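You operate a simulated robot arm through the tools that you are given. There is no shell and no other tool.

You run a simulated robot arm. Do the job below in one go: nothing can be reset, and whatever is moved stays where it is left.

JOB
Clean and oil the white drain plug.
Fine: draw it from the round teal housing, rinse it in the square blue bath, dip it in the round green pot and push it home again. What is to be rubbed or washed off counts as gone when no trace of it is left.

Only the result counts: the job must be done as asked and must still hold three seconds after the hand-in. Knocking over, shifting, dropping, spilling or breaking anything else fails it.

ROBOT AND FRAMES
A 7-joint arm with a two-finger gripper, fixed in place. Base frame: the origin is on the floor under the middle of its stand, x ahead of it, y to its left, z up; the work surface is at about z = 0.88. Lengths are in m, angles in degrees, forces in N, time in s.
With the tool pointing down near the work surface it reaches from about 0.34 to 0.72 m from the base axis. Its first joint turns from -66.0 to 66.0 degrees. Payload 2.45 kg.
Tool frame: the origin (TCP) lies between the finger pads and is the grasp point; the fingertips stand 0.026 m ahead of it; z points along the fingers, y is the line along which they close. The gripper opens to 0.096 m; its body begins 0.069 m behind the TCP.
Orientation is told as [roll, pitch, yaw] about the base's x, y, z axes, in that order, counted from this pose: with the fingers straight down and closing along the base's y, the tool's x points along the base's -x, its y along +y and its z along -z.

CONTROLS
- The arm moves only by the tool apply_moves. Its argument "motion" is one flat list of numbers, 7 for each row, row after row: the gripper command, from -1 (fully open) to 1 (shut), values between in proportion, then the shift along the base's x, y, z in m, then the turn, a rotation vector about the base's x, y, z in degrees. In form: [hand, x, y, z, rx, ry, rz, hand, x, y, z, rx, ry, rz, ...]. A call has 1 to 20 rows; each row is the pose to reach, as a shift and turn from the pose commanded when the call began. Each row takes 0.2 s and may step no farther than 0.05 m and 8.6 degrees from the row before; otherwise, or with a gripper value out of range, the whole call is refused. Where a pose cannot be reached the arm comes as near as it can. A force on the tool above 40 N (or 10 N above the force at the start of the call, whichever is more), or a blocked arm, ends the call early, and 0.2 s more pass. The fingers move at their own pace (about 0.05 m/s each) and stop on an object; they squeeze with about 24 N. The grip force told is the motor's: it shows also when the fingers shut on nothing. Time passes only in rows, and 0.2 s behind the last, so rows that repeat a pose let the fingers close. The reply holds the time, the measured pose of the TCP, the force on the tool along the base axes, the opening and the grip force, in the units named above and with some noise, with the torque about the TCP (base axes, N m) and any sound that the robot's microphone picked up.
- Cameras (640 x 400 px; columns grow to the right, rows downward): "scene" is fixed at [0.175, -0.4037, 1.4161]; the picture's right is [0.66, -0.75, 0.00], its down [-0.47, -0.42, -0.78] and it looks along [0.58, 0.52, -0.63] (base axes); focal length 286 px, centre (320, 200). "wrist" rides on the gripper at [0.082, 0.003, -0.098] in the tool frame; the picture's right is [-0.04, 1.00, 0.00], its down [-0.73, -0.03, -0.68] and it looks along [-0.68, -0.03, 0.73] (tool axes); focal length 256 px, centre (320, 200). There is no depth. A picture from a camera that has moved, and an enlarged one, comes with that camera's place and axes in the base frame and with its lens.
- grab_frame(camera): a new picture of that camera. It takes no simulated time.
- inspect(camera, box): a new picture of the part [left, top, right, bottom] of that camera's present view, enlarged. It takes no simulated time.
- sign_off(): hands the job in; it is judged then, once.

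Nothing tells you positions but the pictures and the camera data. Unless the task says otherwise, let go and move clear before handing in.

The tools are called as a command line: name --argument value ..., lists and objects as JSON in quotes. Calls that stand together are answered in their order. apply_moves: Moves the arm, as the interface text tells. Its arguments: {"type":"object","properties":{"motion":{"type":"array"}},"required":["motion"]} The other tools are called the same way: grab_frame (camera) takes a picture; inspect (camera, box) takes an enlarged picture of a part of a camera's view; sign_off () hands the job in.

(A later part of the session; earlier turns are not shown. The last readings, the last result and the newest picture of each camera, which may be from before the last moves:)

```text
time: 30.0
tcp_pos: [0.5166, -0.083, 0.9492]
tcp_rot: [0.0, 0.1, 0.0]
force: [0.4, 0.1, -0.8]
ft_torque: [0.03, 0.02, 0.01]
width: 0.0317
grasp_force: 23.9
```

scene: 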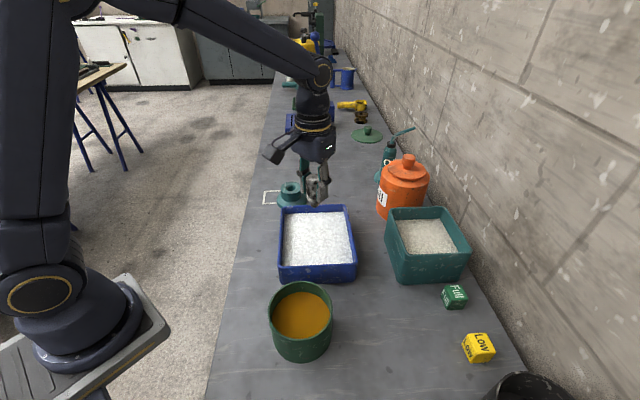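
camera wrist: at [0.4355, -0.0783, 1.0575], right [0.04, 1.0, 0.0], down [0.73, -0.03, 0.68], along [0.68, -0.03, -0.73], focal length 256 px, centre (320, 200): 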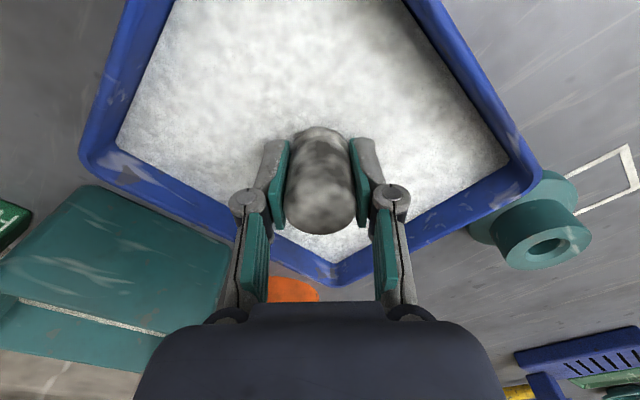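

Still no floor contact at z≈0.949. I'll swirl here and add small tilts so more of the head and flange is washed.

apply_moves --motion '[1, 0.01, 0, 0, 0, 0, 0, 1, 0.016, 0.01, 0, 7, 0, 0, 1, 0.01, 0.018, 0.001, 14, 0, 0, 1, 0, 0.02, 0.001, 14, 0, 0, 1, -0.01, 0.016, 0, 7, 0, 0, 1, -0.016, 0.006, 0, 0, 0, 0, 1, -0.016, -0.006, 0, -7, 0, 0, 1, -0.01, -0.016, 0.001, -14, 0, 0, 1, 0, -0.02, 0.001, -14, 0, 0, 1, 0.01, -0.016, 0, -7, 0, 0, 1, 0.016, -0.006, 0, 0, 0, 0, 1, 0.016, 0.006, 0, 0, 7, 0, 1, 0.01, 0.016, 0.001, 0, 14, 0, 1, 0, 0.02, 0.001, 0, 14, 0, 1, -0.01, 0.016, 0, 0, 7, 0, 1, -0.016, 0.006, 0, 0, 0, 0, 1, -0.016, -0.006, 0, 0, -7, 0, 1, -0.01, -0.01, 0.001, 0, -12, 0, 1, -0.005, -0.005, 0, 0, -6, 0, 1, 0, 0, 0, 0, 0, 0]'

inspect --camera "wrist" --box '[260, 110, 380, 250]'

inspect --camera "scene" --box '[295, 210, 335, 250]'

```text
time: 34.2
tcp_pos: [0.5174, -0.0839, 0.9499]
tcp_rot: [0.0, 0.0, 0.1]
force: [-0.2, 0.0, -2.3]
ft_torque: [-0.04, 0.01, 0.02]
width: 0.0315
grasp_force: 24.3
```

```text
2.86 times, centred on (320, 180) of wrist
camera zoom: at [0.4352, -0.0802, 1.0481], right [0.04, 1.0, 0.0], down [0.73, -0.03, 0.68], along [0.68, -0.03, -0.73], focal length 731 px, centre (320, 257)
```

zoom: 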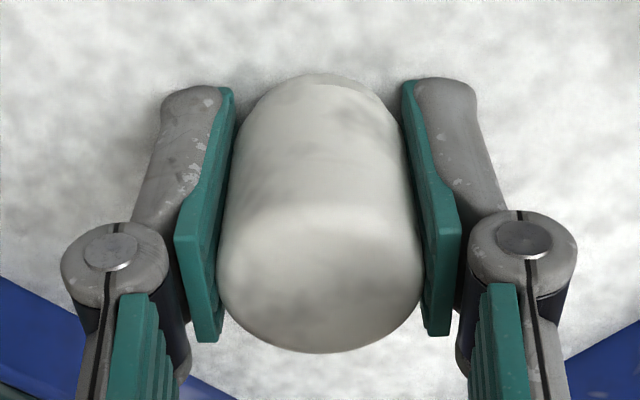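

```text
10.00 times, centred on (315, 230) of scene
camera zoom: at [0.175, -0.4037, 1.4161], right [0.66, -0.75, 0.0], down [-0.47, -0.42, -0.78], along [0.58, 0.52, -0.63], focal length 2855 px, centre (370, -100)
```

zoom: 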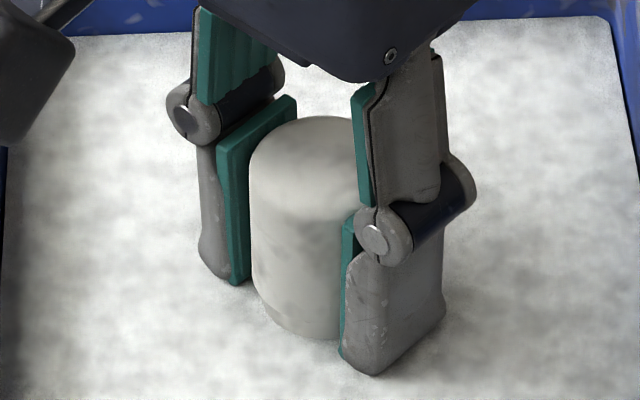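

The flange is now under water too and the faint pattern hasn't changed, so it has plateaued. I'll lift out to the same height as before and compare identical crops.

apply_moves --motion '[1, 0, 0, 0.02, 0, 0, 0, 1, 0, 0, 0.045, 0, 0, 0, 1, 0, 0, 0.07, 0, 0, 0, 1, 0, 0, 0.1, 0, 0, 0, 1, 0, 0, 0.132, 0, 0, 0, 1, 0, 0, 0.132, 0, 0, 0]'

inspect --camera "scene" --box '[308, 172, 324, 186]'

inspect --camera "scene" --box '[308, 192, 324, 210]'

inspect --camera "wrist" --box '[270, 110, 370, 240]'

```text
time: 35.6
tcp_pos: [0.5179, -0.0825, 1.0793]
tcp_rot: [0.1, 0.0, 0.1]
force: [0.9, -0.4, -0.5]
ft_torque: [-0.02, 0.0, 0.01]
width: 0.0316
grasp_force: 24.0
```

```text
16.00 times, centred on (316, 179) of scene
camera zoom: at [0.175, -0.4037, 1.4161], right [0.66, -0.75, 0.0], down [-0.47, -0.42, -0.78], along [0.58, 0.52, -0.63], focal length 4568 px, centre (384, 536)
```

zoom: 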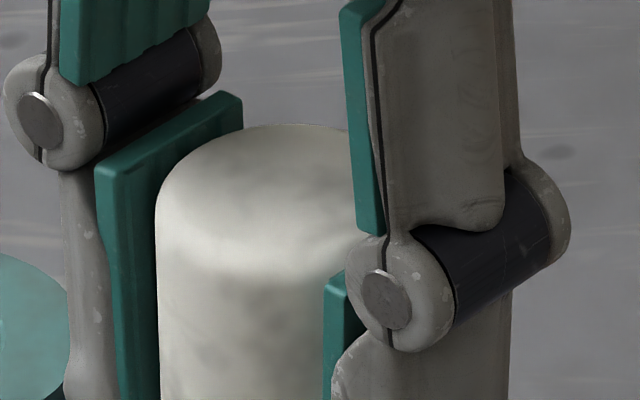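

```text
16.00 times, centred on (316, 201) of scene
camera zoom: at [0.175, -0.4037, 1.4161], right [0.66, -0.75, 0.0], down [-0.47, -0.42, -0.78], along [0.58, 0.52, -0.63], focal length 4568 px, centre (384, 184)
```

zoom: 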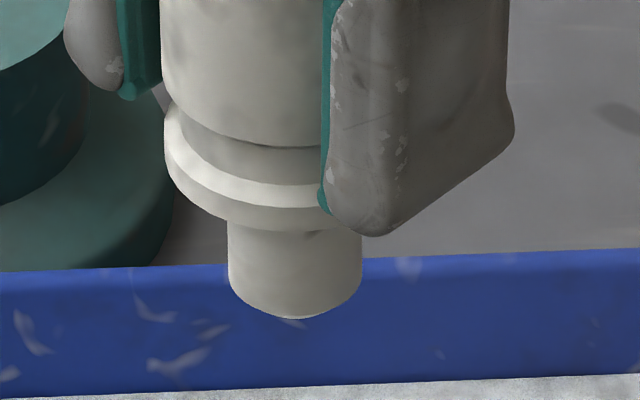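

```text
3.08 times, centred on (320, 175) of wrist
camera zoom: at [0.4357, -0.0783, 1.178], right [0.04, 1.0, 0.0], down [0.73, -0.03, 0.68], along [0.68, -0.03, -0.73], focal length 788 px, centre (320, 277)
```

zoom: 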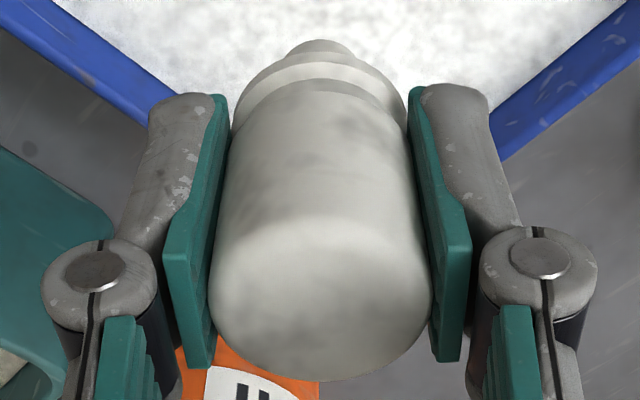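

The crops are identical, so what remains is the plug's own finish and it reads as clean. Next I'll carry it over the green pot, estimated at (0.349, -0.203) with its rim near z≈0.957, after a short drip pause above the bath.

apply_moves --motion '[1, 0, 0, 0, 0, 0, 0, 1, 0, 0, 0, 0, 0, 0, 1, 0, 0, 0, 0, 0, 0, 1, 0, 0, 0, 0, 0, 0, 1, -0.014, -0.01, 0, 0, 0, 0, 1, -0.035, -0.025, 0, 0, 0, 0, 1, -0.06, -0.043, 0, 0, 0, 0, 1, -0.085, -0.06, 0, 0, 0, 0, 1, -0.11, -0.078, 0, 0, 0, 0, 1, -0.135, -0.096, 0, 0, 0, 0, 1, -0.155, -0.11, 0, 0, 0, 0, 1, -0.165, -0.117, 0, 0, 0, 0, 1, -0.168, -0.119, 0, 0, 0, 0, 1, -0.168, -0.119, 0, 0, 0, 0]'

grab_frame --camera "wrist"

grab_frame --camera "scene"

```text
time: 38.6
tcp_pos: [0.3474, -0.2025, 1.0783]
tcp_rot: [0.0, 0.0, 0.2]
force: [-0.5, 0.4, -1.1]
ft_torque: [0.0, 0.0, 0.0]
width: 0.0315
grasp_force: 23.8
```

```text
taken
camera wrist: at [0.2657, -0.1982, 1.1781], right [0.04, 1.0, 0.0], down [0.73, -0.03, 0.68], along [0.68, -0.03, -0.73], focal length 256 px, centre (320, 200)
```

wrist: 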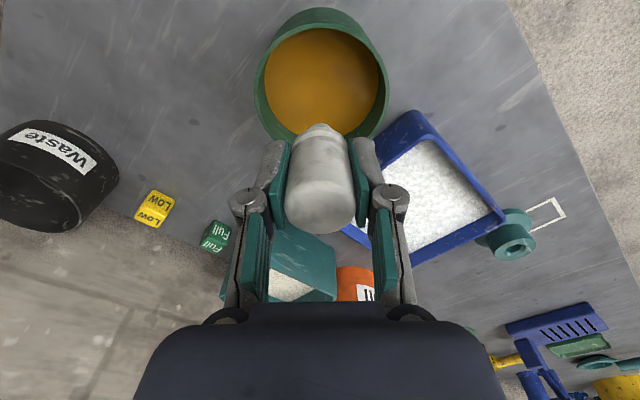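

```text
taken
```

scene: 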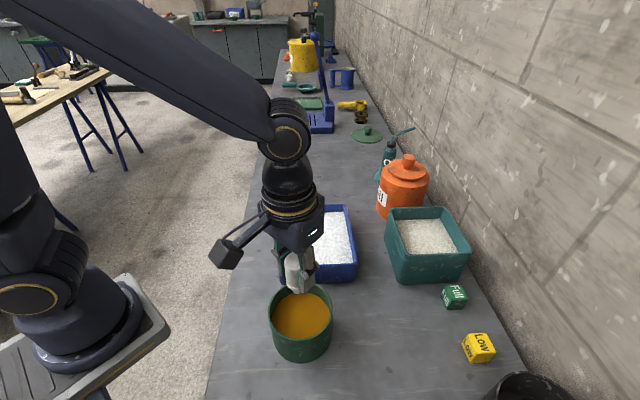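

The hand is over the pot and appears centred to within a few millimetres. I'll zoom in to refine the pot centre before dipping.

inspect --camera "wrist" --box '[230, 0, 410, 160]'

inspect --camera "scene" --box '[260, 240, 345, 370]'

```text
2.50 times, centred on (320, 80) of wrist
camera zoom: at [0.2657, -0.1982, 1.1781], right [0.04, 1.0, 0.0], down [0.73, -0.03, 0.68], along [0.68, -0.03, -0.73], focal length 640 px, centre (320, 500)
```

zoom: 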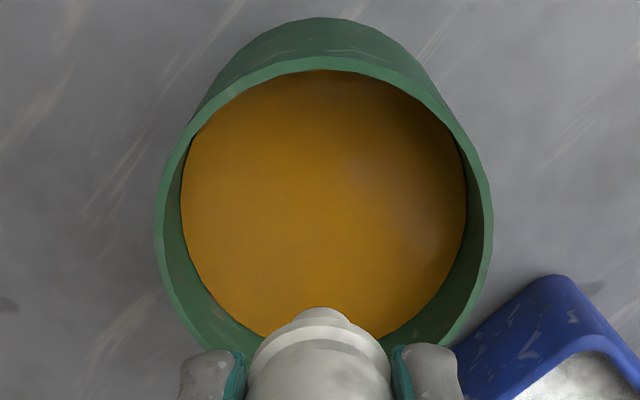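

```text
3.08 times, centred on (302, 305) of scene
camera zoom: at [0.175, -0.4037, 1.4161], right [0.66, -0.75, 0.0], down [-0.47, -0.42, -0.78], along [0.58, 0.52, -0.63], focal length 878 px, centre (374, -123)
```

zoom: 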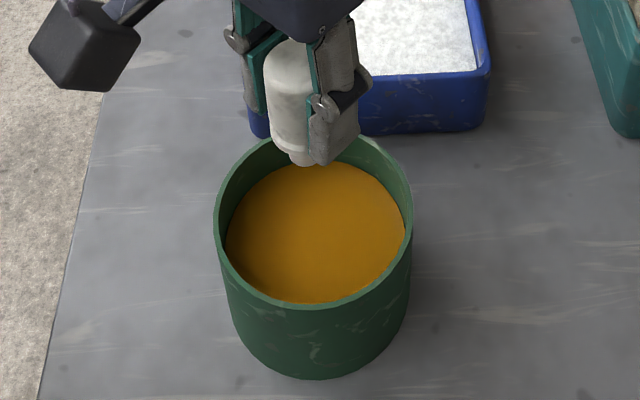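

The pot centre works out to about (0.350, -0.2015), which is practically where the hand is. I'll lower until the stem is in the oil, about 22–25 mm below the surface, and look.

apply_moves --motion '[1, 0.001, 0.001, -0.025, 0, 0, 0, 1, 0.001, 0.001, -0.05, 0, 0, 0, 1, 0.001, 0.001, -0.07, 0, 0, 0, 1, 0.001, 0.001, -0.085, 0, 0, 0, 1, 0.001, 0.001, -0.097, 0, 0, 0, 1, 0.001, 0.001, -0.107, 0, 0, 0, 1, 0.001, 0.001, -0.113, 0, 0, 0, 1, 0.001, 0.001, -0.115, 0, 0, 0, 1, 0.001, 0.001, -0.115, 0, 0, 0, 1, 0.001, 0.001, -0.115, 0, 0, 0]'

inspect --camera "wrist" --box '[230, 90, 410, 250]'

inspect --camera "scene" --box '[260, 260, 345, 370]'

```text
time: 40.8
tcp_pos: [0.3493, -0.1994, 0.9638]
tcp_rot: [0.0, 0.0, 0.1]
force: [-0.9, -0.2, -0.6]
ft_torque: [-0.01, 0.01, -0.02]
width: 0.0001
grasp_force: 24.0
```

```text
2.50 times, centred on (320, 170) of wrist
camera zoom: at [0.2678, -0.1969, 1.0639], right [0.04, 1.0, 0.0], down [0.73, -0.03, 0.68], along [0.68, -0.03, -0.73], focal length 640 px, centre (320, 275)
```

zoom: 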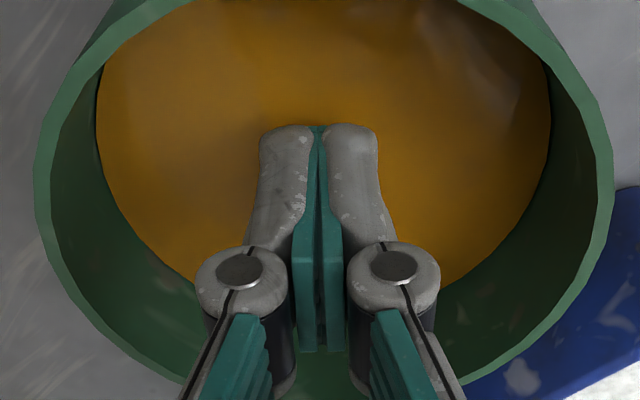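

```text
3.64 times, centred on (302, 315) of scene
camera zoom: at [0.175, -0.4037, 1.4161], right [0.66, -0.75, 0.0], down [-0.47, -0.42, -0.78], along [0.58, 0.52, -0.63], focal length 1038 px, centre (384, -218)
```

zoom: 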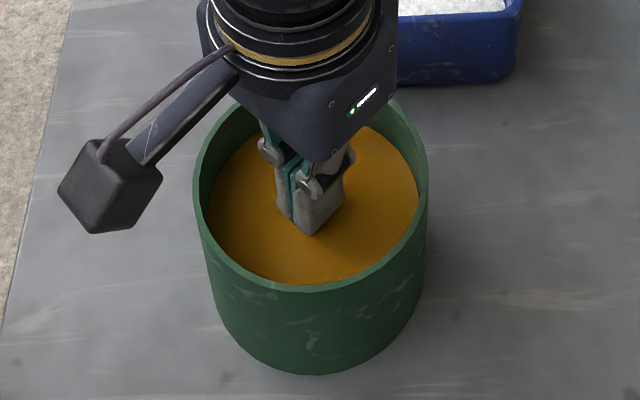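

The fingers read fully shut, so the plug is no longer in the hand — it has slipped out during the descent. I'll look around to find where it went before moving anything.

grab_frame --camera "scene"

grab_frame --camera "wrist"

inspect --camera "scene" --box '[270, 280, 335, 345]'

```text
taken
```

scene: 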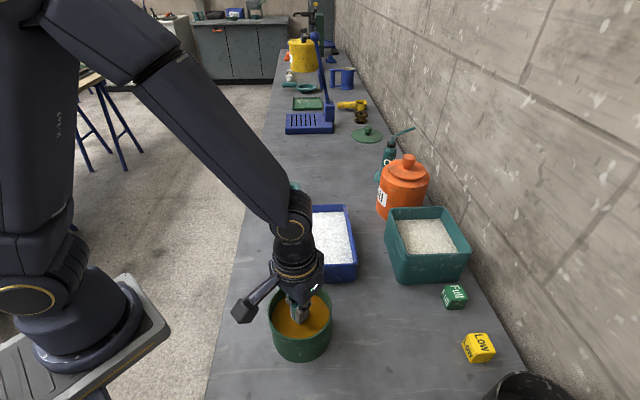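

```text
taken
camera wrist: at [0.2678, -0.1969, 1.0639], right [0.04, 1.0, 0.0], down [0.73, -0.03, 0.68], along [0.68, -0.03, -0.73], focal length 256 px, centre (320, 200)
```

wrist: 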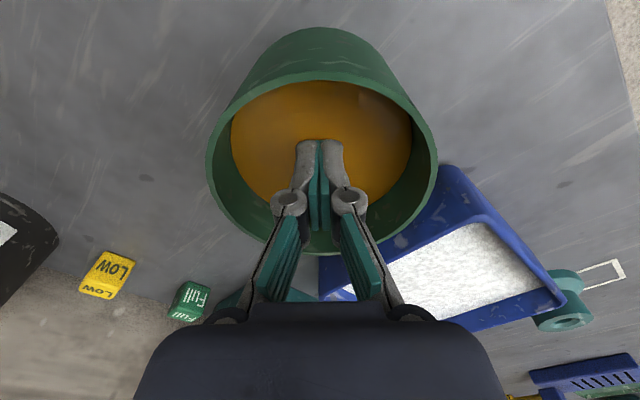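

```text
6.15 times, centred on (302, 312) of scene
camera zoom: at [0.175, -0.4037, 1.4161], right [0.66, -0.75, 0.0], down [-0.47, -0.42, -0.78], along [0.58, 0.52, -0.63], focal length 1757 px, centre (428, -492)
```

zoom: 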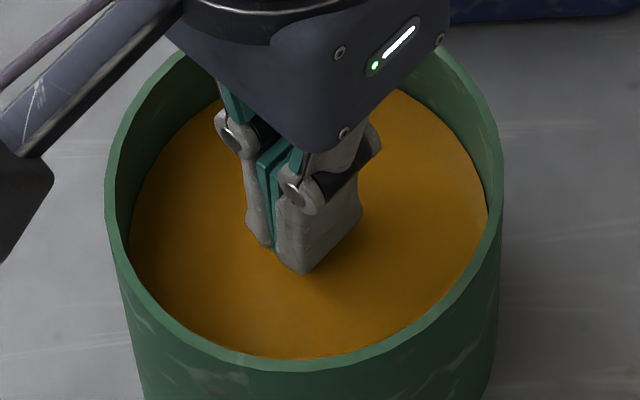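

The bench is clear and nothing else moved, so the plug must be in the pot under the opaque oil. I'll raise the hand straight up and look for any part of it showing.

apply_moves --motion '[1, 0, 0, 0.02, 0, 0, 0, 1, 0, 0, 0.04, 0, 0, 0, 1, 0, 0, 0.06, 0, 0, 0, 1, 0, 0, 0.08, 0, 0, 0, 1, 0, 0, 0.1, 0, 0, 0, 1, 0, 0, 0.115, 0, 0, 0, 1, 0, 0, 0.115, 0, 0, 0]'

grab_frame --camera "wrist"

inspect --camera "scene" --box '[260, 240, 345, 370]'

inspect --camera "wrist" --box '[230, 0, 410, 160]'

```text
time: 42.4
tcp_pos: [0.3515, -0.2029, 1.0799]
tcp_rot: [0.0, -0.1, 0.1]
force: [-0.3, 0.3, -0.4]
ft_torque: [-0.02, 0.03, 0.02]
width: 0.0001
grasp_force: 24.2
```

```text
taken
camera wrist: at [0.2694, -0.1997, 1.18], right [0.04, 1.0, 0.0], down [0.73, -0.03, 0.68], along [0.68, -0.03, -0.73], focal length 256 px, centre (320, 200)
```

wrist: 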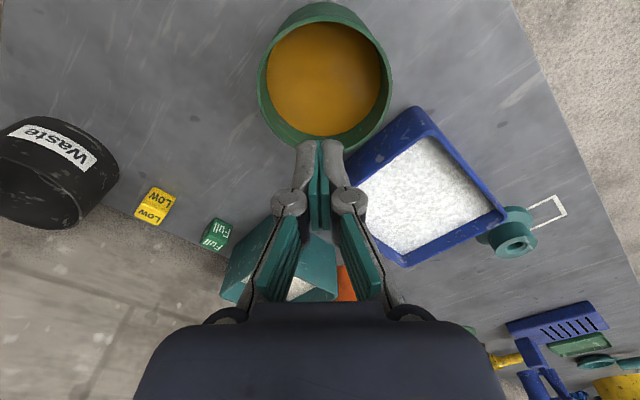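

```text
3.08 times, centred on (302, 305) of scene
camera zoom: at [0.175, -0.4037, 1.4161], right [0.66, -0.75, 0.0], down [-0.47, -0.42, -0.78], along [0.58, 0.52, -0.63], focal length 878 px, centre (374, -123)
```

zoom: 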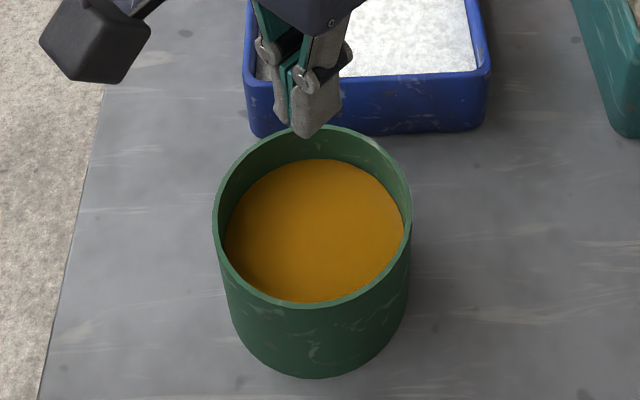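

```text
2.50 times, centred on (320, 80) of wrist
camera zoom: at [0.2694, -0.1997, 1.18], right [0.04, 1.0, 0.0], down [0.73, -0.03, 0.68], along [0.68, -0.03, -0.73], focal length 640 px, centre (320, 500)
```

zoom: 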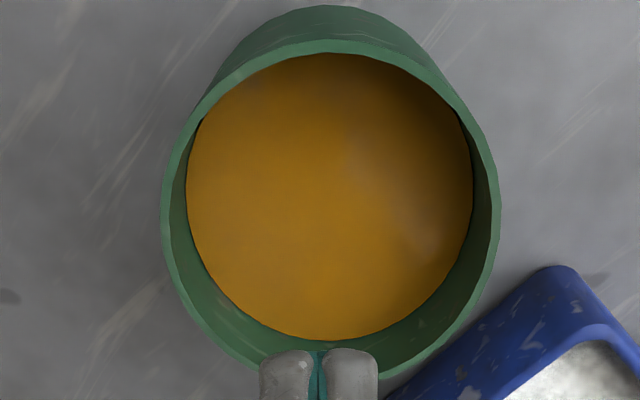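

The plug lies completely under the oil on the pot floor, and nothing else has shifted. Before reaching in I'll open the fingers partway above the pot to see how wide the knuckles get compared with the pot's bore.

apply_moves --motion '[0.06, 0, 0, 0, 0, 0, 0, 0.06, 0, 0, 0, 0, 0, 0, 0.06, 0, 0, 0, 0, 0, 0, 0.06, 0, 0, 0, 0, 0, 0]'

grab_frame --camera "wrist"

inspect --camera "scene" --box '[260, 225, 345, 310]'

inspect --camera "wrist" --box '[220, 110, 420, 320]'

```text
time: 43.4
tcp_pos: [0.3504, -0.2033, 1.0799]
tcp_rot: [0.0, -0.1, 0.1]
force: [-0.2, 0.7, 0.4]
ft_torque: [0.02, 0.0, 0.02]
width: 0.0453
grasp_force: 0.1
```

```text
taken
camera wrist: at [0.2693, -0.1997, 1.1798], right [0.04, 1.0, 0.0], down [0.73, -0.03, 0.68], along [0.68, -0.03, -0.73], focal length 256 px, centre (320, 200)
```

wrist: 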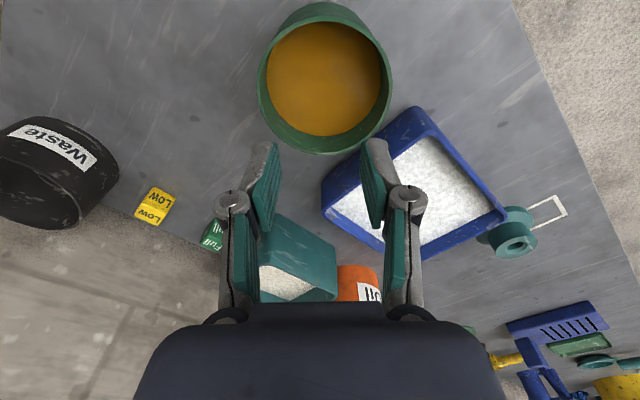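

```text
4.71 times, centred on (302, 268) of scene
camera zoom: at [0.175, -0.4037, 1.4161], right [0.66, -0.75, 0.0], down [-0.47, -0.42, -0.78], along [0.58, 0.52, -0.63], focal length 1344 px, centre (402, -118)
```

zoom: 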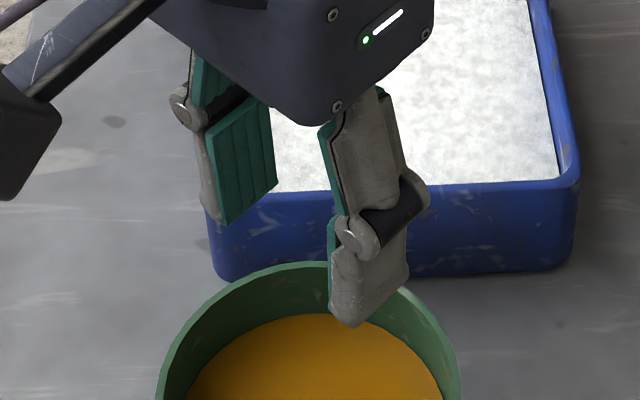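

```text
1.90 times, centred on (320, 215) of wrist
camera zoom: at [0.2693, -0.1997, 1.1798], right [0.04, 1.0, 0.0], down [0.73, -0.03, 0.68], along [0.68, -0.03, -0.73], focal length 488 px, centre (320, 171)
```

zoom: 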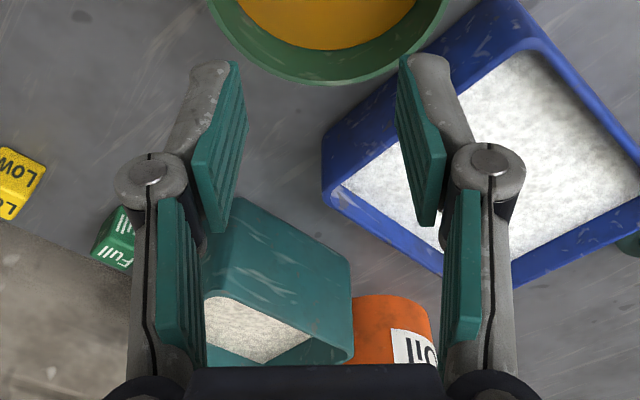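

The knuckles stand about 25 mm outside each pad, so the bore leaves only a few millimetres of clearance and I need a precise pot centre. I'll take tight crops of the rim from both cameras.

inspect --camera "scene" --box '[262, 275, 342, 325]'

inspect --camera "scene" --box '[262, 318, 342, 368]'

inspect --camera "wrist" --box '[240, 0, 400, 100]'

inspect --camera "wrist" --box '[240, 70, 400, 170]'

```text
8.00 times, centred on (302, 300) of scene
camera zoom: at [0.175, -0.4037, 1.4161], right [0.66, -0.75, 0.0], down [-0.47, -0.42, -0.78], along [0.58, 0.52, -0.63], focal length 2284 px, centre (464, -600)
```

zoom: 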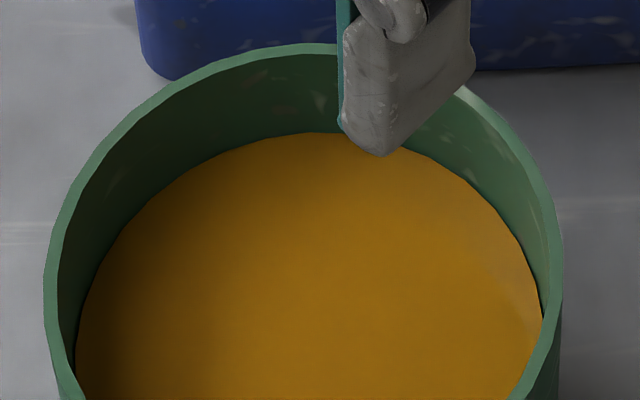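

```text
8.00 times, centred on (302, 343) of scene
camera zoom: at [0.175, -0.4037, 1.4161], right [0.66, -0.75, 0.0], down [-0.47, -0.42, -0.78], along [0.58, 0.52, -0.63], focal length 2284 px, centre (464, -944)
```

zoom: 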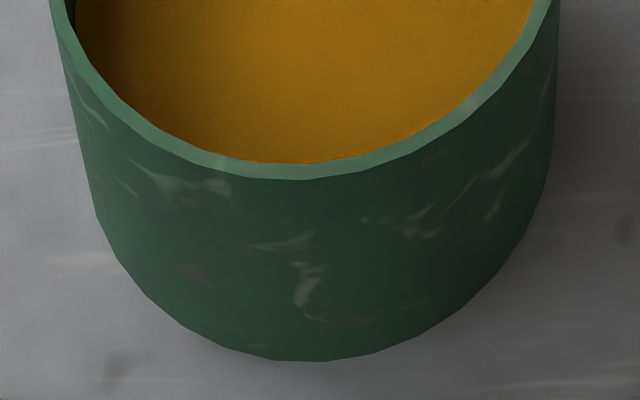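

```text
4.00 times, centred on (320, 50) of wrist
camera zoom: at [0.2693, -0.1997, 1.1798], right [0.04, 1.0, 0.0], down [0.73, -0.03, 0.68], along [0.68, -0.03, -0.73], focal length 1024 px, centre (320, 800)
```

zoom: 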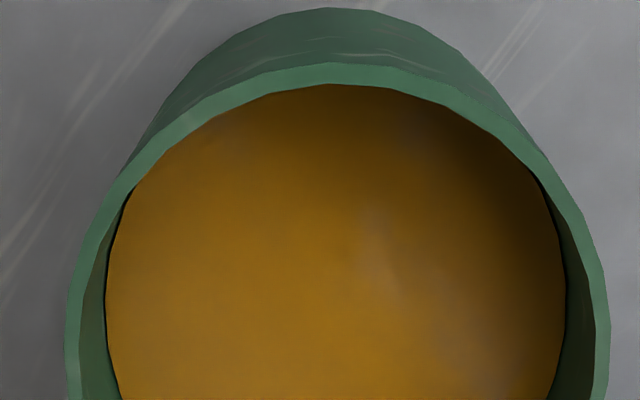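

```text
4.00 times, centred on (320, 120) of wrist
camera zoom: at [0.2693, -0.1997, 1.1798], right [0.04, 1.0, 0.0], down [0.73, -0.03, 0.68], along [0.68, -0.03, -0.73], focal length 1024 px, centre (320, 520)
```

zoom: 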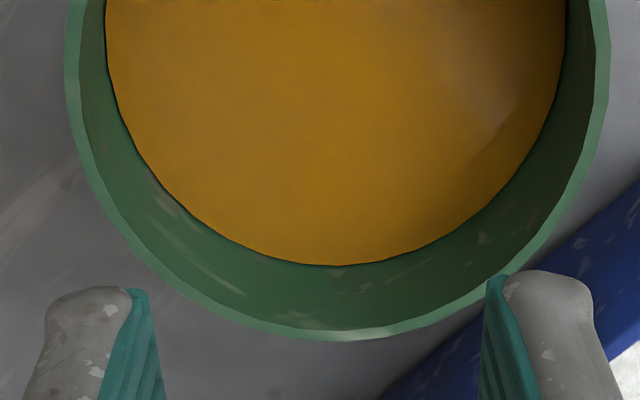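

The pot centre comes out about 1–2 mm ahead and 2–3 mm to the left of the tool, with the rim near z≈0.963. I'll lower the fingertips to just above rim height, where parallax vanishes, and check the centring there.

apply_moves --motion '[0.06, 0.001, 0.0025, -0.02, 0, 0, 0, 0.06, 0.001, 0.0025, -0.04, 0, 0, 0, 0.06, 0.001, 0.0025, -0.06, 0, 0, 0, 0.06, 0.001, 0.0025, -0.075, 0, 0, 0, 0.06, 0.001, 0.0025, -0.082, 0, 0, 0, 0.06, 0.001, 0.0025, -0.082, 0, 0, 0]'

grab_frame --camera "wrist"

inspect --camera "wrist" --box '[190, 40, 450, 240]'

inspect --camera "scene" --box '[262, 255, 342, 345]'

```text
time: 44.8
tcp_pos: [0.3491, -0.1977, 0.9981]
tcp_rot: [0.1, 0.0, 0.1]
force: [-0.8, 0.2, -0.3]
ft_torque: [0.0, 0.01, 0.0]
width: 0.0453
grasp_force: 0.0
```

```text
taken
camera wrist: at [0.2684, -0.1944, 1.0981], right [0.04, 1.0, 0.0], down [0.73, -0.03, 0.68], along [0.68, -0.03, -0.73], focal length 256 px, centre (320, 200)
```

wrist: 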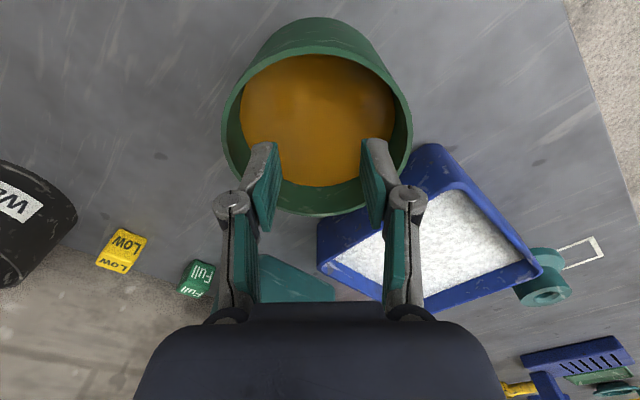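

```text
2.00 times, centred on (320, 140) of wrist
camera zoom: at [0.2684, -0.1944, 1.0981], right [0.04, 1.0, 0.0], down [0.73, -0.03, 0.68], along [0.68, -0.03, -0.73], focal length 512 px, centre (320, 320)
```

zoom: 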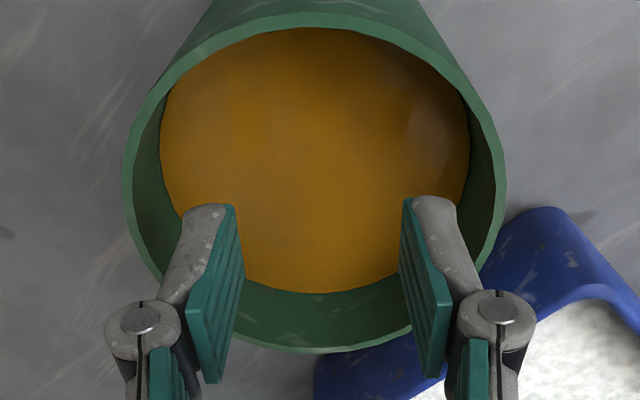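

```text
4.44 times, centred on (302, 300) of scene
camera zoom: at [0.175, -0.4037, 1.4161], right [0.66, -0.75, 0.0], down [-0.47, -0.42, -0.78], along [0.58, 0.52, -0.63], focal length 1269 px, centre (400, -244)
```

zoom: 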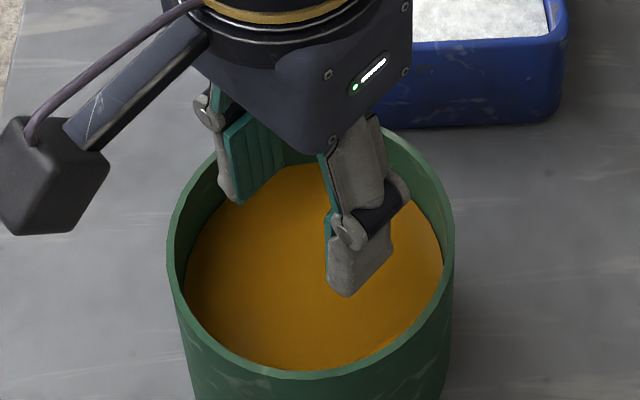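

The tool is within about 2–3 mm of the pot centre: it needs +2 mm in x and -1.5 mm in y. I'll correct that, narrow the fingers to about 42 mm, and lower to just above where a lying plug's top would be.

apply_moves --motion '[0.125, 0.001, -0.001, 0, 0, 0, 0, 0.125, 0.002, -0.0015, 0, 0, 0, 0, 0.125, 0.002, -0.0015, -0.012, 0, 0, 0, 0.125, 0.002, -0.0015, -0.024, 0, 0, 0, 0.125, 0.002, -0.0015, -0.036, 0, 0, 0, 0.125, 0.002, -0.0015, -0.044, 0, 0, 0, 0.125, 0.002, -0.0015, -0.048, 0, 0, 0, 0.125, 0.002, -0.0015, -0.048, 0, 0, 0]'

inspect --camera "wrist" --box '[190, 60, 450, 260]'

inspect --camera "scene" --box '[262, 255, 342, 345]'

```text
time: 46.6
tcp_pos: [0.3544, -0.1997, 0.9493]
tcp_rot: [0.0, 0.1, 0.1]
force: [0.0, -0.6, 0.1]
ft_torque: [-0.02, 0.02, 0.03]
width: 0.042
grasp_force: 0.0
```

```text
2.00 times, centred on (320, 160) of wrist
camera zoom: at [0.2723, -0.1965, 1.0492], right [0.04, 1.0, 0.0], down [0.73, -0.03, 0.68], along [0.68, -0.03, -0.73], focal length 512 px, centre (320, 280)
```

zoom: 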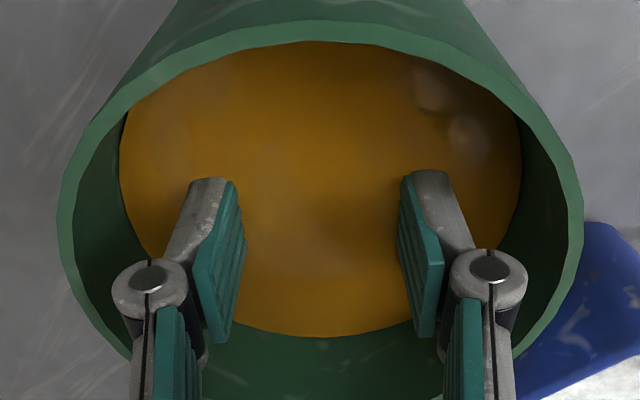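

```text
4.44 times, centred on (302, 300) of scene
camera zoom: at [0.175, -0.4037, 1.4161], right [0.66, -0.75, 0.0], down [-0.47, -0.42, -0.78], along [0.58, 0.52, -0.63], focal length 1269 px, centre (400, -244)
```

zoom: 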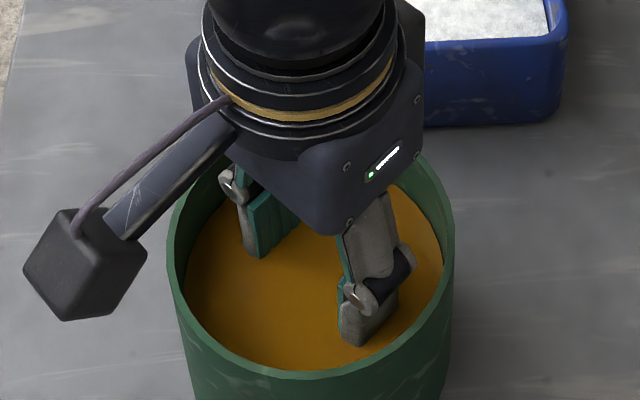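

Centring looks good on both sides. I'll creep down in small steps and watch the force for contact.

apply_moves --motion '[0.125, 0, 0, -0.002, 0, 0, 0, 0.125, 0, 0, -0.004, 0, 0, 0, 0.125, 0, 0, -0.006, 0, 0, 0, 0.125, 0, 0, -0.008, 0, 0, 0]'

```text
time: 47.6
tcp_pos: [0.3544, -0.2004, 0.9416]
tcp_rot: [0.0, -0.1, 0.1]
force: [-0.2, -0.2, -0.3]
ft_torque: [0.04, -0.01, 0.04]
width: 0.0418
grasp_force: 0.0
```

No contact yet with the fingertips at about 0.916. I'll keep going slowly.

apply_moves --motion '[0.125, 0, 0, -0.002, 0, 0, 0, 0.125, 0, 0, -0.004, 0, 0, 0, 0.125, 0, 0, -0.006, 0, 0, 0]'

```text
time: 48.4
tcp_pos: [0.3528, -0.2004, 0.9368]
tcp_rot: [0.0, 0.0, 0.1]
force: [-3.4, 1.7, 11.6]
ft_torque: [0.41, -0.07, 0.04]
width: 0.0467
grasp_force: 3.1
```

The left fingertip touched something at tip height ≈0.911 near its front edge and was pushed slightly outward. That fits a plug lying near the x axis but turned about 20° counter-clockwise, so I'll back up and turn the hand to match.

apply_moves --motion '[0.125, 0, 0, 0.004, 0, 0, 0, 0.125, 0, 0, 0.01, 0, 0, 0, 0.125, 0, 0, 0.01, 0, 0, 6, 0.125, 0, 0, 0.01, 0, 0, 12, 0.125, 0, 0, 0.01, 0, 0, 18, 0.125, 0, 0, 0.01, 0, 0, 20, 0.125, 0, 0, 0.01, 0, 0, 20]'

inspect --camera "wrist" --box '[190, 60, 450, 260]'

```text
time: 50.0
tcp_pos: [0.3548, -0.2, 0.9457]
tcp_rot: [0.1, 0.0, 20.2]
force: [0.0, 0.2, -0.2]
ft_torque: [0.0, -0.03, 0.0]
width: 0.0423
grasp_force: 0.0
```

```text
2.00 times, centred on (320, 160) of wrist
camera zoom: at [0.2758, -0.2252, 1.0465], right [-0.31, 0.95, 0.0], down [0.7, 0.22, 0.68], along [0.65, 0.21, -0.73], focal length 512 px, centre (320, 280)
```

zoom: 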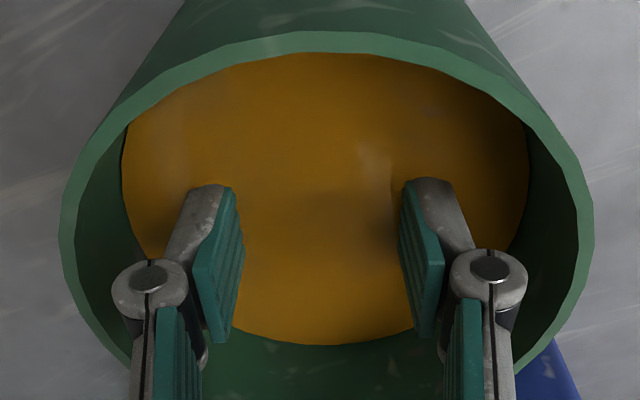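

At this yaw the pot shows as about 3–4 mm toward the base, which agrees with the scene estimate. I'll shift -3 mm in x and creep down again.

apply_moves --motion '[0.125, -0.003, 0, 0, 0, 0, 0, 0.125, -0.003, 0, -0.002, 0, 0, 0, 0.125, -0.003, 0, -0.004, 0, 0, 0, 0.125, -0.003, 0, -0.006, 0, 0, 0, 0.125, -0.003, 0, -0.008, 0, 0, 0, 0.125, -0.003, 0, -0.01, 0, 0, 0]'

```text
time: 51.4
tcp_pos: [0.3508, -0.1994, 0.9366]
tcp_rot: [-0.1, -0.1, 20.1]
force: [1.0, -0.2, -0.1]
ft_torque: [-0.02, 0.01, 0.01]
width: 0.0418
grasp_force: 0.1
```

No contact now at the same height where it touched before, so the alignment is better. I'll continue down in small steps.

apply_moves --motion '[0.125, 0, 0, -0.002, 0, 0, 0, 0.125, 0, 0, -0.004, 0, 0, 0, 0.125, 0, 0, -0.006, 0, 0, 0]'

```text
time: 52.2
tcp_pos: [0.3503, -0.1998, 0.9289]
tcp_rot: [-0.2, 0.0, 20.0]
force: [0.0, -3.4, 4.8]
ft_torque: [-0.12, -0.12, -0.09]
width: 0.0444
grasp_force: 1.6
```

There is a light touch on the right finger with the tips already near the plug's mid-height, so it is between the fingers. I'll close gently to centre and align it, then see the width.

apply_moves --motion '[0.2, 0, 0, 0, 0, 0, 0, 0.25, 0, 0, 0, 0, 0, 0, 0.25, 0, 0, 0, 0, 0, 0]'

```text
time: 53.0
tcp_pos: [0.3498, -0.1996, 0.9296]
tcp_rot: [-0.2, -0.1, 20.0]
force: [0.2, -7.3, 10.0]
ft_torque: [-0.36, -0.15, -0.14]
width: 0.0422
grasp_force: 4.4
```

The span reads 42 mm at the pads, which fits the plug lying askew, now roughly 15° clockwise of the hand. I'll release, rise slightly, turn back toward yaw ≈5°, and check that the pot hasn't moved.

apply_moves --motion '[0.08, 0, 0, 0.002, 0, 0, 0, 0.08, 0, 0, 0.008, 0, 0, 0, 0.125, 0, 0, 0.012, 0, 0, -5, 0.125, 0, 0, 0.012, 0, 0, -10, 0.125, 0, 0, 0.012, 0, 0, -15, 0.125, 0, 0, 0.012, 0, 0, -15]'

inspect --camera "scene" --box '[262, 318, 342, 368]'

inspect --camera "wrist" --box '[190, 60, 450, 260]'

```text
time: 54.4
tcp_pos: [0.3512, -0.2, 0.9423]
tcp_rot: [0.0, 0.0, 5.0]
force: [0.2, 0.2, -0.7]
ft_torque: [-0.01, 0.01, -0.01]
width: 0.0422
grasp_force: 0.0
```

```text
8.00 times, centred on (302, 343) of scene
camera zoom: at [0.175, -0.4037, 1.4161], right [0.66, -0.75, 0.0], down [-0.47, -0.42, -0.78], along [0.58, 0.52, -0.63], focal length 2284 px, centre (464, -944)
```

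zoom: 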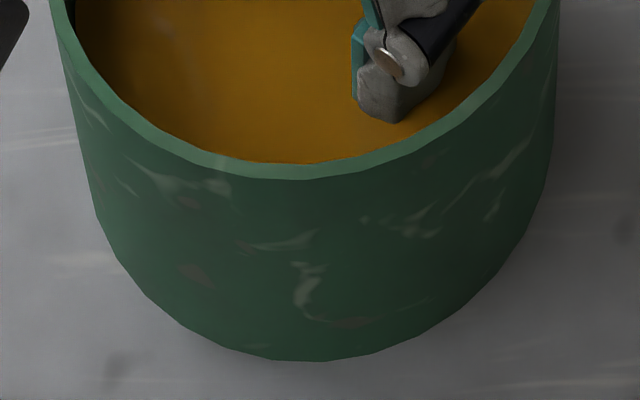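

```text
2.00 times, centred on (320, 160) of wrist
camera zoom: at [0.2689, -0.2036, 1.0417], right [-0.05, 1.0, 0.0], down [0.73, 0.04, 0.68], along [0.68, 0.03, -0.73], focal length 512 px, centre (320, 280)
```

zoom: 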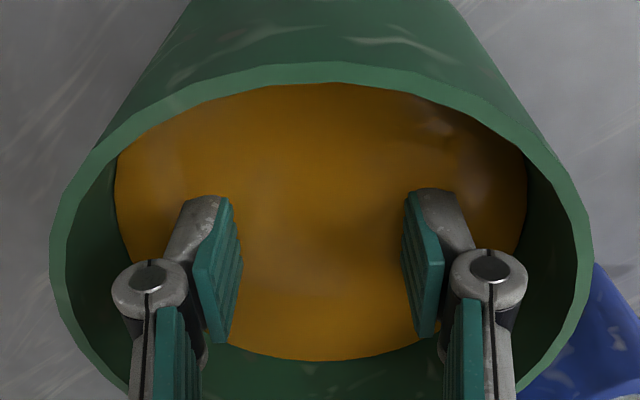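

The pot hasn't moved: the scuff marks are at the same pixels. I'll creep down at yaw 5°.

apply_moves --motion '[0.125, 0, 0, -0.002, 0, 0, 0, 0.125, 0, 0, -0.004, 0, 0, 0, 0.125, 0, 0, -0.006, 0, 0, 0, 0.125, 0, 0, -0.008, 0, 0, 0, 0.125, 0, 0, -0.01, 0, 0, 0]'

```text
time: 55.6
tcp_pos: [0.351, -0.2005, 0.9326]
tcp_rot: [0.1, 0.1, 5.1]
force: [-0.6, -0.1, 2.0]
ft_torque: [-0.01, 0.02, -0.03]
width: 0.0427
grasp_force: 0.7
```

Only a 2 N touch so far with the tips at ≈0.907. I'll go two more millimetres at a time.

apply_moves --motion '[0.125, 0, 0, -0.001, 0, 0, 0, 0.125, 0, 0, -0.002, 0, 0, 0, 0.125, 0, 0, -0.003, 0, 0, 0]'

```text
time: 56.4
tcp_pos: [0.3488, -0.2004, 0.9296]
tcp_rot: [-0.1, 0.0, 5.0]
force: [-0.2, -0.4, -0.2]
ft_torque: [0.01, 0.02, 0.01]
width: 0.0422
grasp_force: 0.1
```

Contact has cleared and the fingers seem to straddle it. I'll continue down.

apply_moves --motion '[0.125, 0, 0, -0.001, 0, 0, 0, 0.125, 0, 0, -0.002, 0, 0, 0, 0.125, 0, 0, -0.003, 0, 0, 0, 0.125, 0, 0, -0.004, 0, 0, 0]'

```text
time: 57.4
tcp_pos: [0.3496, -0.1999, 0.9246]
tcp_rot: [0.0, 0.0, 5.1]
force: [-2.6, 0.1, 1.7]
ft_torque: [0.01, 0.05, 0.03]
width: 0.0421
grasp_force: 0.6
```

Tips are now at about 0.899, just under the plug's mid-height. I'll go 3 mm deeper and then close.

apply_moves --motion '[0.125, 0, 0, -0.001, 0, 0, 0, 0.125, 0, 0, -0.002, 0, 0, 0, 0.125, 0, 0, -0.003, 0, 0, 0]'

```text
time: 58.2
tcp_pos: [0.3496, -0.2, 0.9218]
tcp_rot: [-0.1, -0.1, 5.0]
force: [0.3, 0.2, 0.5]
ft_torque: [-0.02, 0.02, 0.04]
width: 0.0421
grasp_force: 0.1
```

The tips are at ≈0.896 with no load. I'll close on it now and read the width.

apply_moves --motion '[0.25, 0, 0, 0, 0, 0, 0, 0.35, 0, 0, 0, 0, 0, 0, 0.6, 0, 0, 0, 0, 0, 0, 1, 0, 0, 0, 0, 0, 0, 1, 0, 0, 0, 0, 0, 0, 1, 0, 0, 0, 0, 0, 0]'

```text
time: 59.6
tcp_pos: [0.3507, -0.1991, 0.923]
tcp_rot: [0.0, 0.0, 5.1]
force: [0.8, 0.1, -0.8]
ft_torque: [0.03, -0.01, 0.0]
width: 0.0
grasp_force: 24.4
```

The fingers closed on nothing, yet all earlier touches pushed back from the +x side, so the plug seems to lie crosswise against the far wall of the pot. I'll rise, shift toward that side with the fingers closed, and probe for its top.

apply_moves --motion '[1, 0, 0, 0.01, 0, 0, 0, 1, 0, 0, 0.022, 0, 0, 0, 1, 0, 0, 0.034, 0, 0, -3, 1, 0.01, 0, 0.034, 0, 0, -5, 1, 0.02, 0, 0.034, 0, 0, -5, 1, 0.025, 0, 0.034, 0, 0, -5, 1, 0.025, 0, 0.028, 0, 0, -5, 1, 0.025, 0, 0.025, 0, 0, -5, 1, 0.025, 0, 0.025, 0, 0, -5]'

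inspect --camera "wrist" --box '[190, 60, 450, 260]'

```text
time: 61.6
tcp_pos: [0.3761, -0.199, 0.9473]
tcp_rot: [0.0, 0.0, 0.1]
force: [0.3, -0.2, 0.5]
ft_torque: [0.02, 0.01, 0.0]
width: 0.0001
grasp_force: 23.8
```

```text
2.00 times, centred on (320, 160) of wrist
camera zoom: at [0.2942, -0.1965, 1.0463], right [0.04, 1.0, 0.0], down [0.73, -0.03, 0.68], along [0.68, -0.03, -0.73], focal length 512 px, centre (320, 280)
```

zoom: 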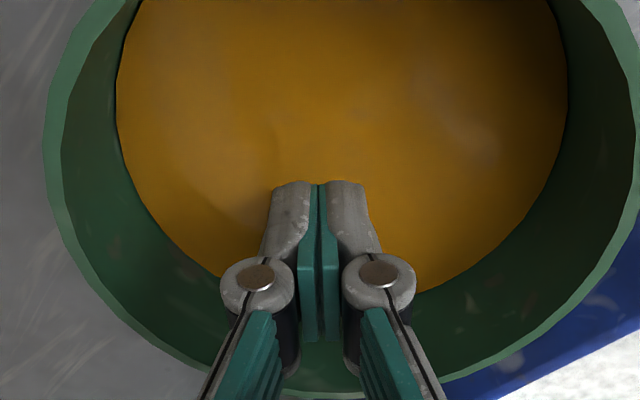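

The hand is clear of the wall. I'll probe downward in 2 mm steps.

apply_moves --motion '[1, 0, 0, -0.002, 0, 0, 0, 1, 0, 0, -0.004, 0, 0, 0]'

```text
time: 62.2
tcp_pos: [0.376, -0.1994, 0.9423]
tcp_rot: [0.1, 0.0, 0.1]
force: [0.6, 0.1, -0.5]
ft_torque: [-0.03, -0.03, -0.02]
width: 0.0003
grasp_force: 24.3
```

Nothing at the expected height here. I'll continue the probe downward carefully.

apply_moves --motion '[1, 0, 0, -0.002, 0, 0, 0, 1, 0, 0, -0.004, 0, 0, 0, 1, 0, 0, -0.006, 0, 0, 0]'

```text
time: 62.9
tcp_pos: [0.3774, -0.2007, 0.9413]
tcp_rot: [-0.1, -0.2, 0.1]
force: [-3.7, 2.0, 15.0]
ft_torque: [0.1, 0.11, 0.07]
width: 0.0061
grasp_force: 24.4
stopped in row 3: the force on the tool passed its limit at 48 N (the readings are from after the stop); the commanded pose is now the measured one
```

The probe met something right under the fingertips at about 0.915, and the shut fingers were wedged 6 mm apart — probably the plug's flange edge. I'll ease up slightly and see whether it is being pinched.

apply_moves --motion '[1, 0, 0, 0.002, 0, 0, 0, 1, 0, 0, 0.004, 0, 0, 0]'

inspect --camera "wrist" --box '[190, 60, 450, 260]'

inspect --camera "scene" --box '[262, 255, 342, 345]'

inspect --camera "scene" --box '[262, 318, 342, 368]'

```text
time: 63.5
tcp_pos: [0.3759, -0.2016, 0.946]
tcp_rot: [-0.2, -0.2, 0.1]
force: [-0.2, 0.4, 0.5]
ft_torque: [-0.04, 0.01, 0.01]
width: 0.0
grasp_force: 23.4
```

```text
2.00 times, centred on (320, 160) of wrist
camera zoom: at [0.2946, -0.197, 1.0444], right [0.04, 1.0, 0.0], down [0.73, -0.03, 0.68], along [0.68, -0.03, -0.73], focal length 512 px, centre (320, 280)
```

zoom: 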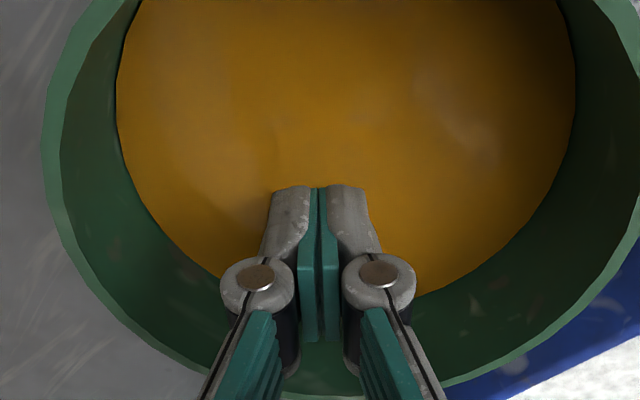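

```text
4.44 times, centred on (302, 300) of scene
camera zoom: at [0.175, -0.4037, 1.4161], right [0.66, -0.75, 0.0], down [-0.47, -0.42, -0.78], along [0.58, 0.52, -0.63], focal length 1269 px, centre (400, -244)
```

zoom: 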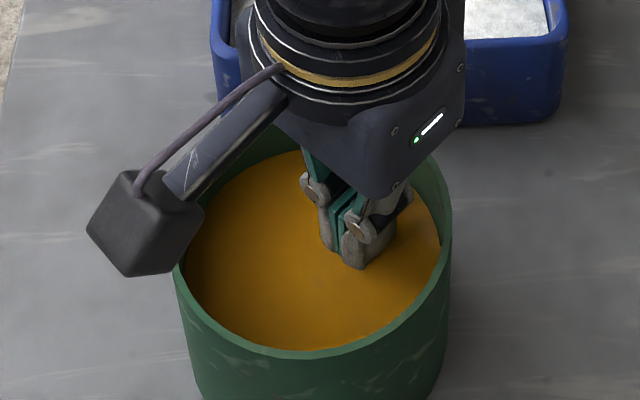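

```text
8.00 times, centred on (302, 343) of scene
camera zoom: at [0.175, -0.4037, 1.4161], right [0.66, -0.75, 0.0], down [-0.47, -0.42, -0.78], along [0.58, 0.52, -0.63], focal length 2284 px, centre (464, -944)
```

zoom: 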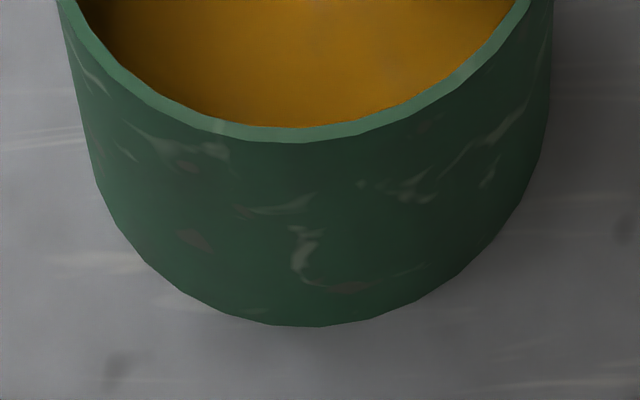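

The scene crop shows the pot slid about 7–8 mm toward +x/+y, probably when the fingers closed and pushed the plug against its wall. I'll correct that later; first I'll measure the pot's new position accurately.

inspect --camera "scene" --box '[262, 275, 342, 325]'

grab_frame --camera "scene"

grab_frame --camera "wrist"

```text
8.00 times, centred on (302, 300) of scene
camera zoom: at [0.175, -0.4037, 1.4161], right [0.66, -0.75, 0.0], down [-0.47, -0.42, -0.78], along [0.58, 0.52, -0.63], focal length 2284 px, centre (464, -600)
```

zoom: 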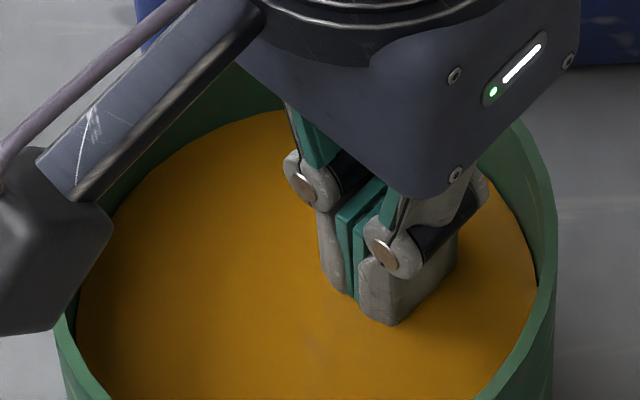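

```text
taken
```

scene: 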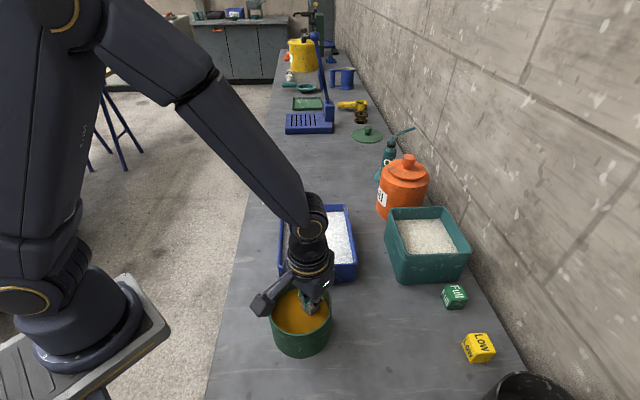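

```text
taken
camera wrist: at [0.2946, -0.197, 1.0444], right [0.04, 1.0, 0.0], down [0.73, -0.03, 0.68], along [0.68, -0.03, -0.73], focal length 256 px, centre (320, 200)
```

wrist: 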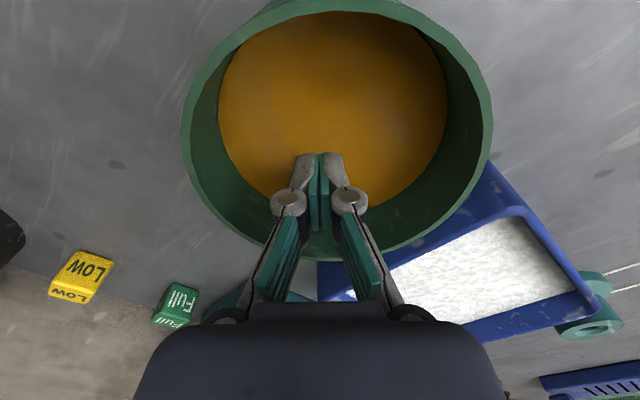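

The pot centre is now near (0.356, -0.195), and the plug lies across near x≈0.377. I'll move the closed fingertips onto its top farther out and press lightly, so that I can roll it back toward the middle.

apply_moves --motion '[1, 0.004, 0.003, 0, 0, 0, 0, 1, 0.007, 0.005, 0, 0, 0, 0, 1, 0.007, 0.005, -0.0015, 0, 0, 0, 1, 0.007, 0.005, -0.003, 0, 0, 0]'

```text
time: 64.5
tcp_pos: [0.384, -0.1964, 0.9419]
tcp_rot: [-0.2, -0.3, 0.1]
force: [-0.5, 1.9, 15.4]
ft_torque: [0.03, 0.05, 0.0]
width: 0.0059
grasp_force: 23.6
```

The contact line follows the tool along x as I'd expect for the plug lying crosswise near x≈0.381; the finger spread is just compliance from the vertical push. I'll ease the pressure a little and drag toward the base to roll the plug to the middle.

apply_moves --motion '[1, -0.001, 0, 0.0004, 0, 0, 0, 1, -0.005, 0, 0.0004, 0, 0, 0, 1, -0.009, 0, 0.0004, 0, 0, 0, 1, -0.013, 0, 0.0004, 0, 0, 0]'

```text
time: 65.5
tcp_pos: [0.3722, -0.1955, 0.9421]
tcp_rot: [-0.2, -0.4, 0.1]
force: [-0.6, -3.0, 34.7]
ft_torque: [0.01, -0.03, -0.06]
width: 0.0057
grasp_force: 23.6
```

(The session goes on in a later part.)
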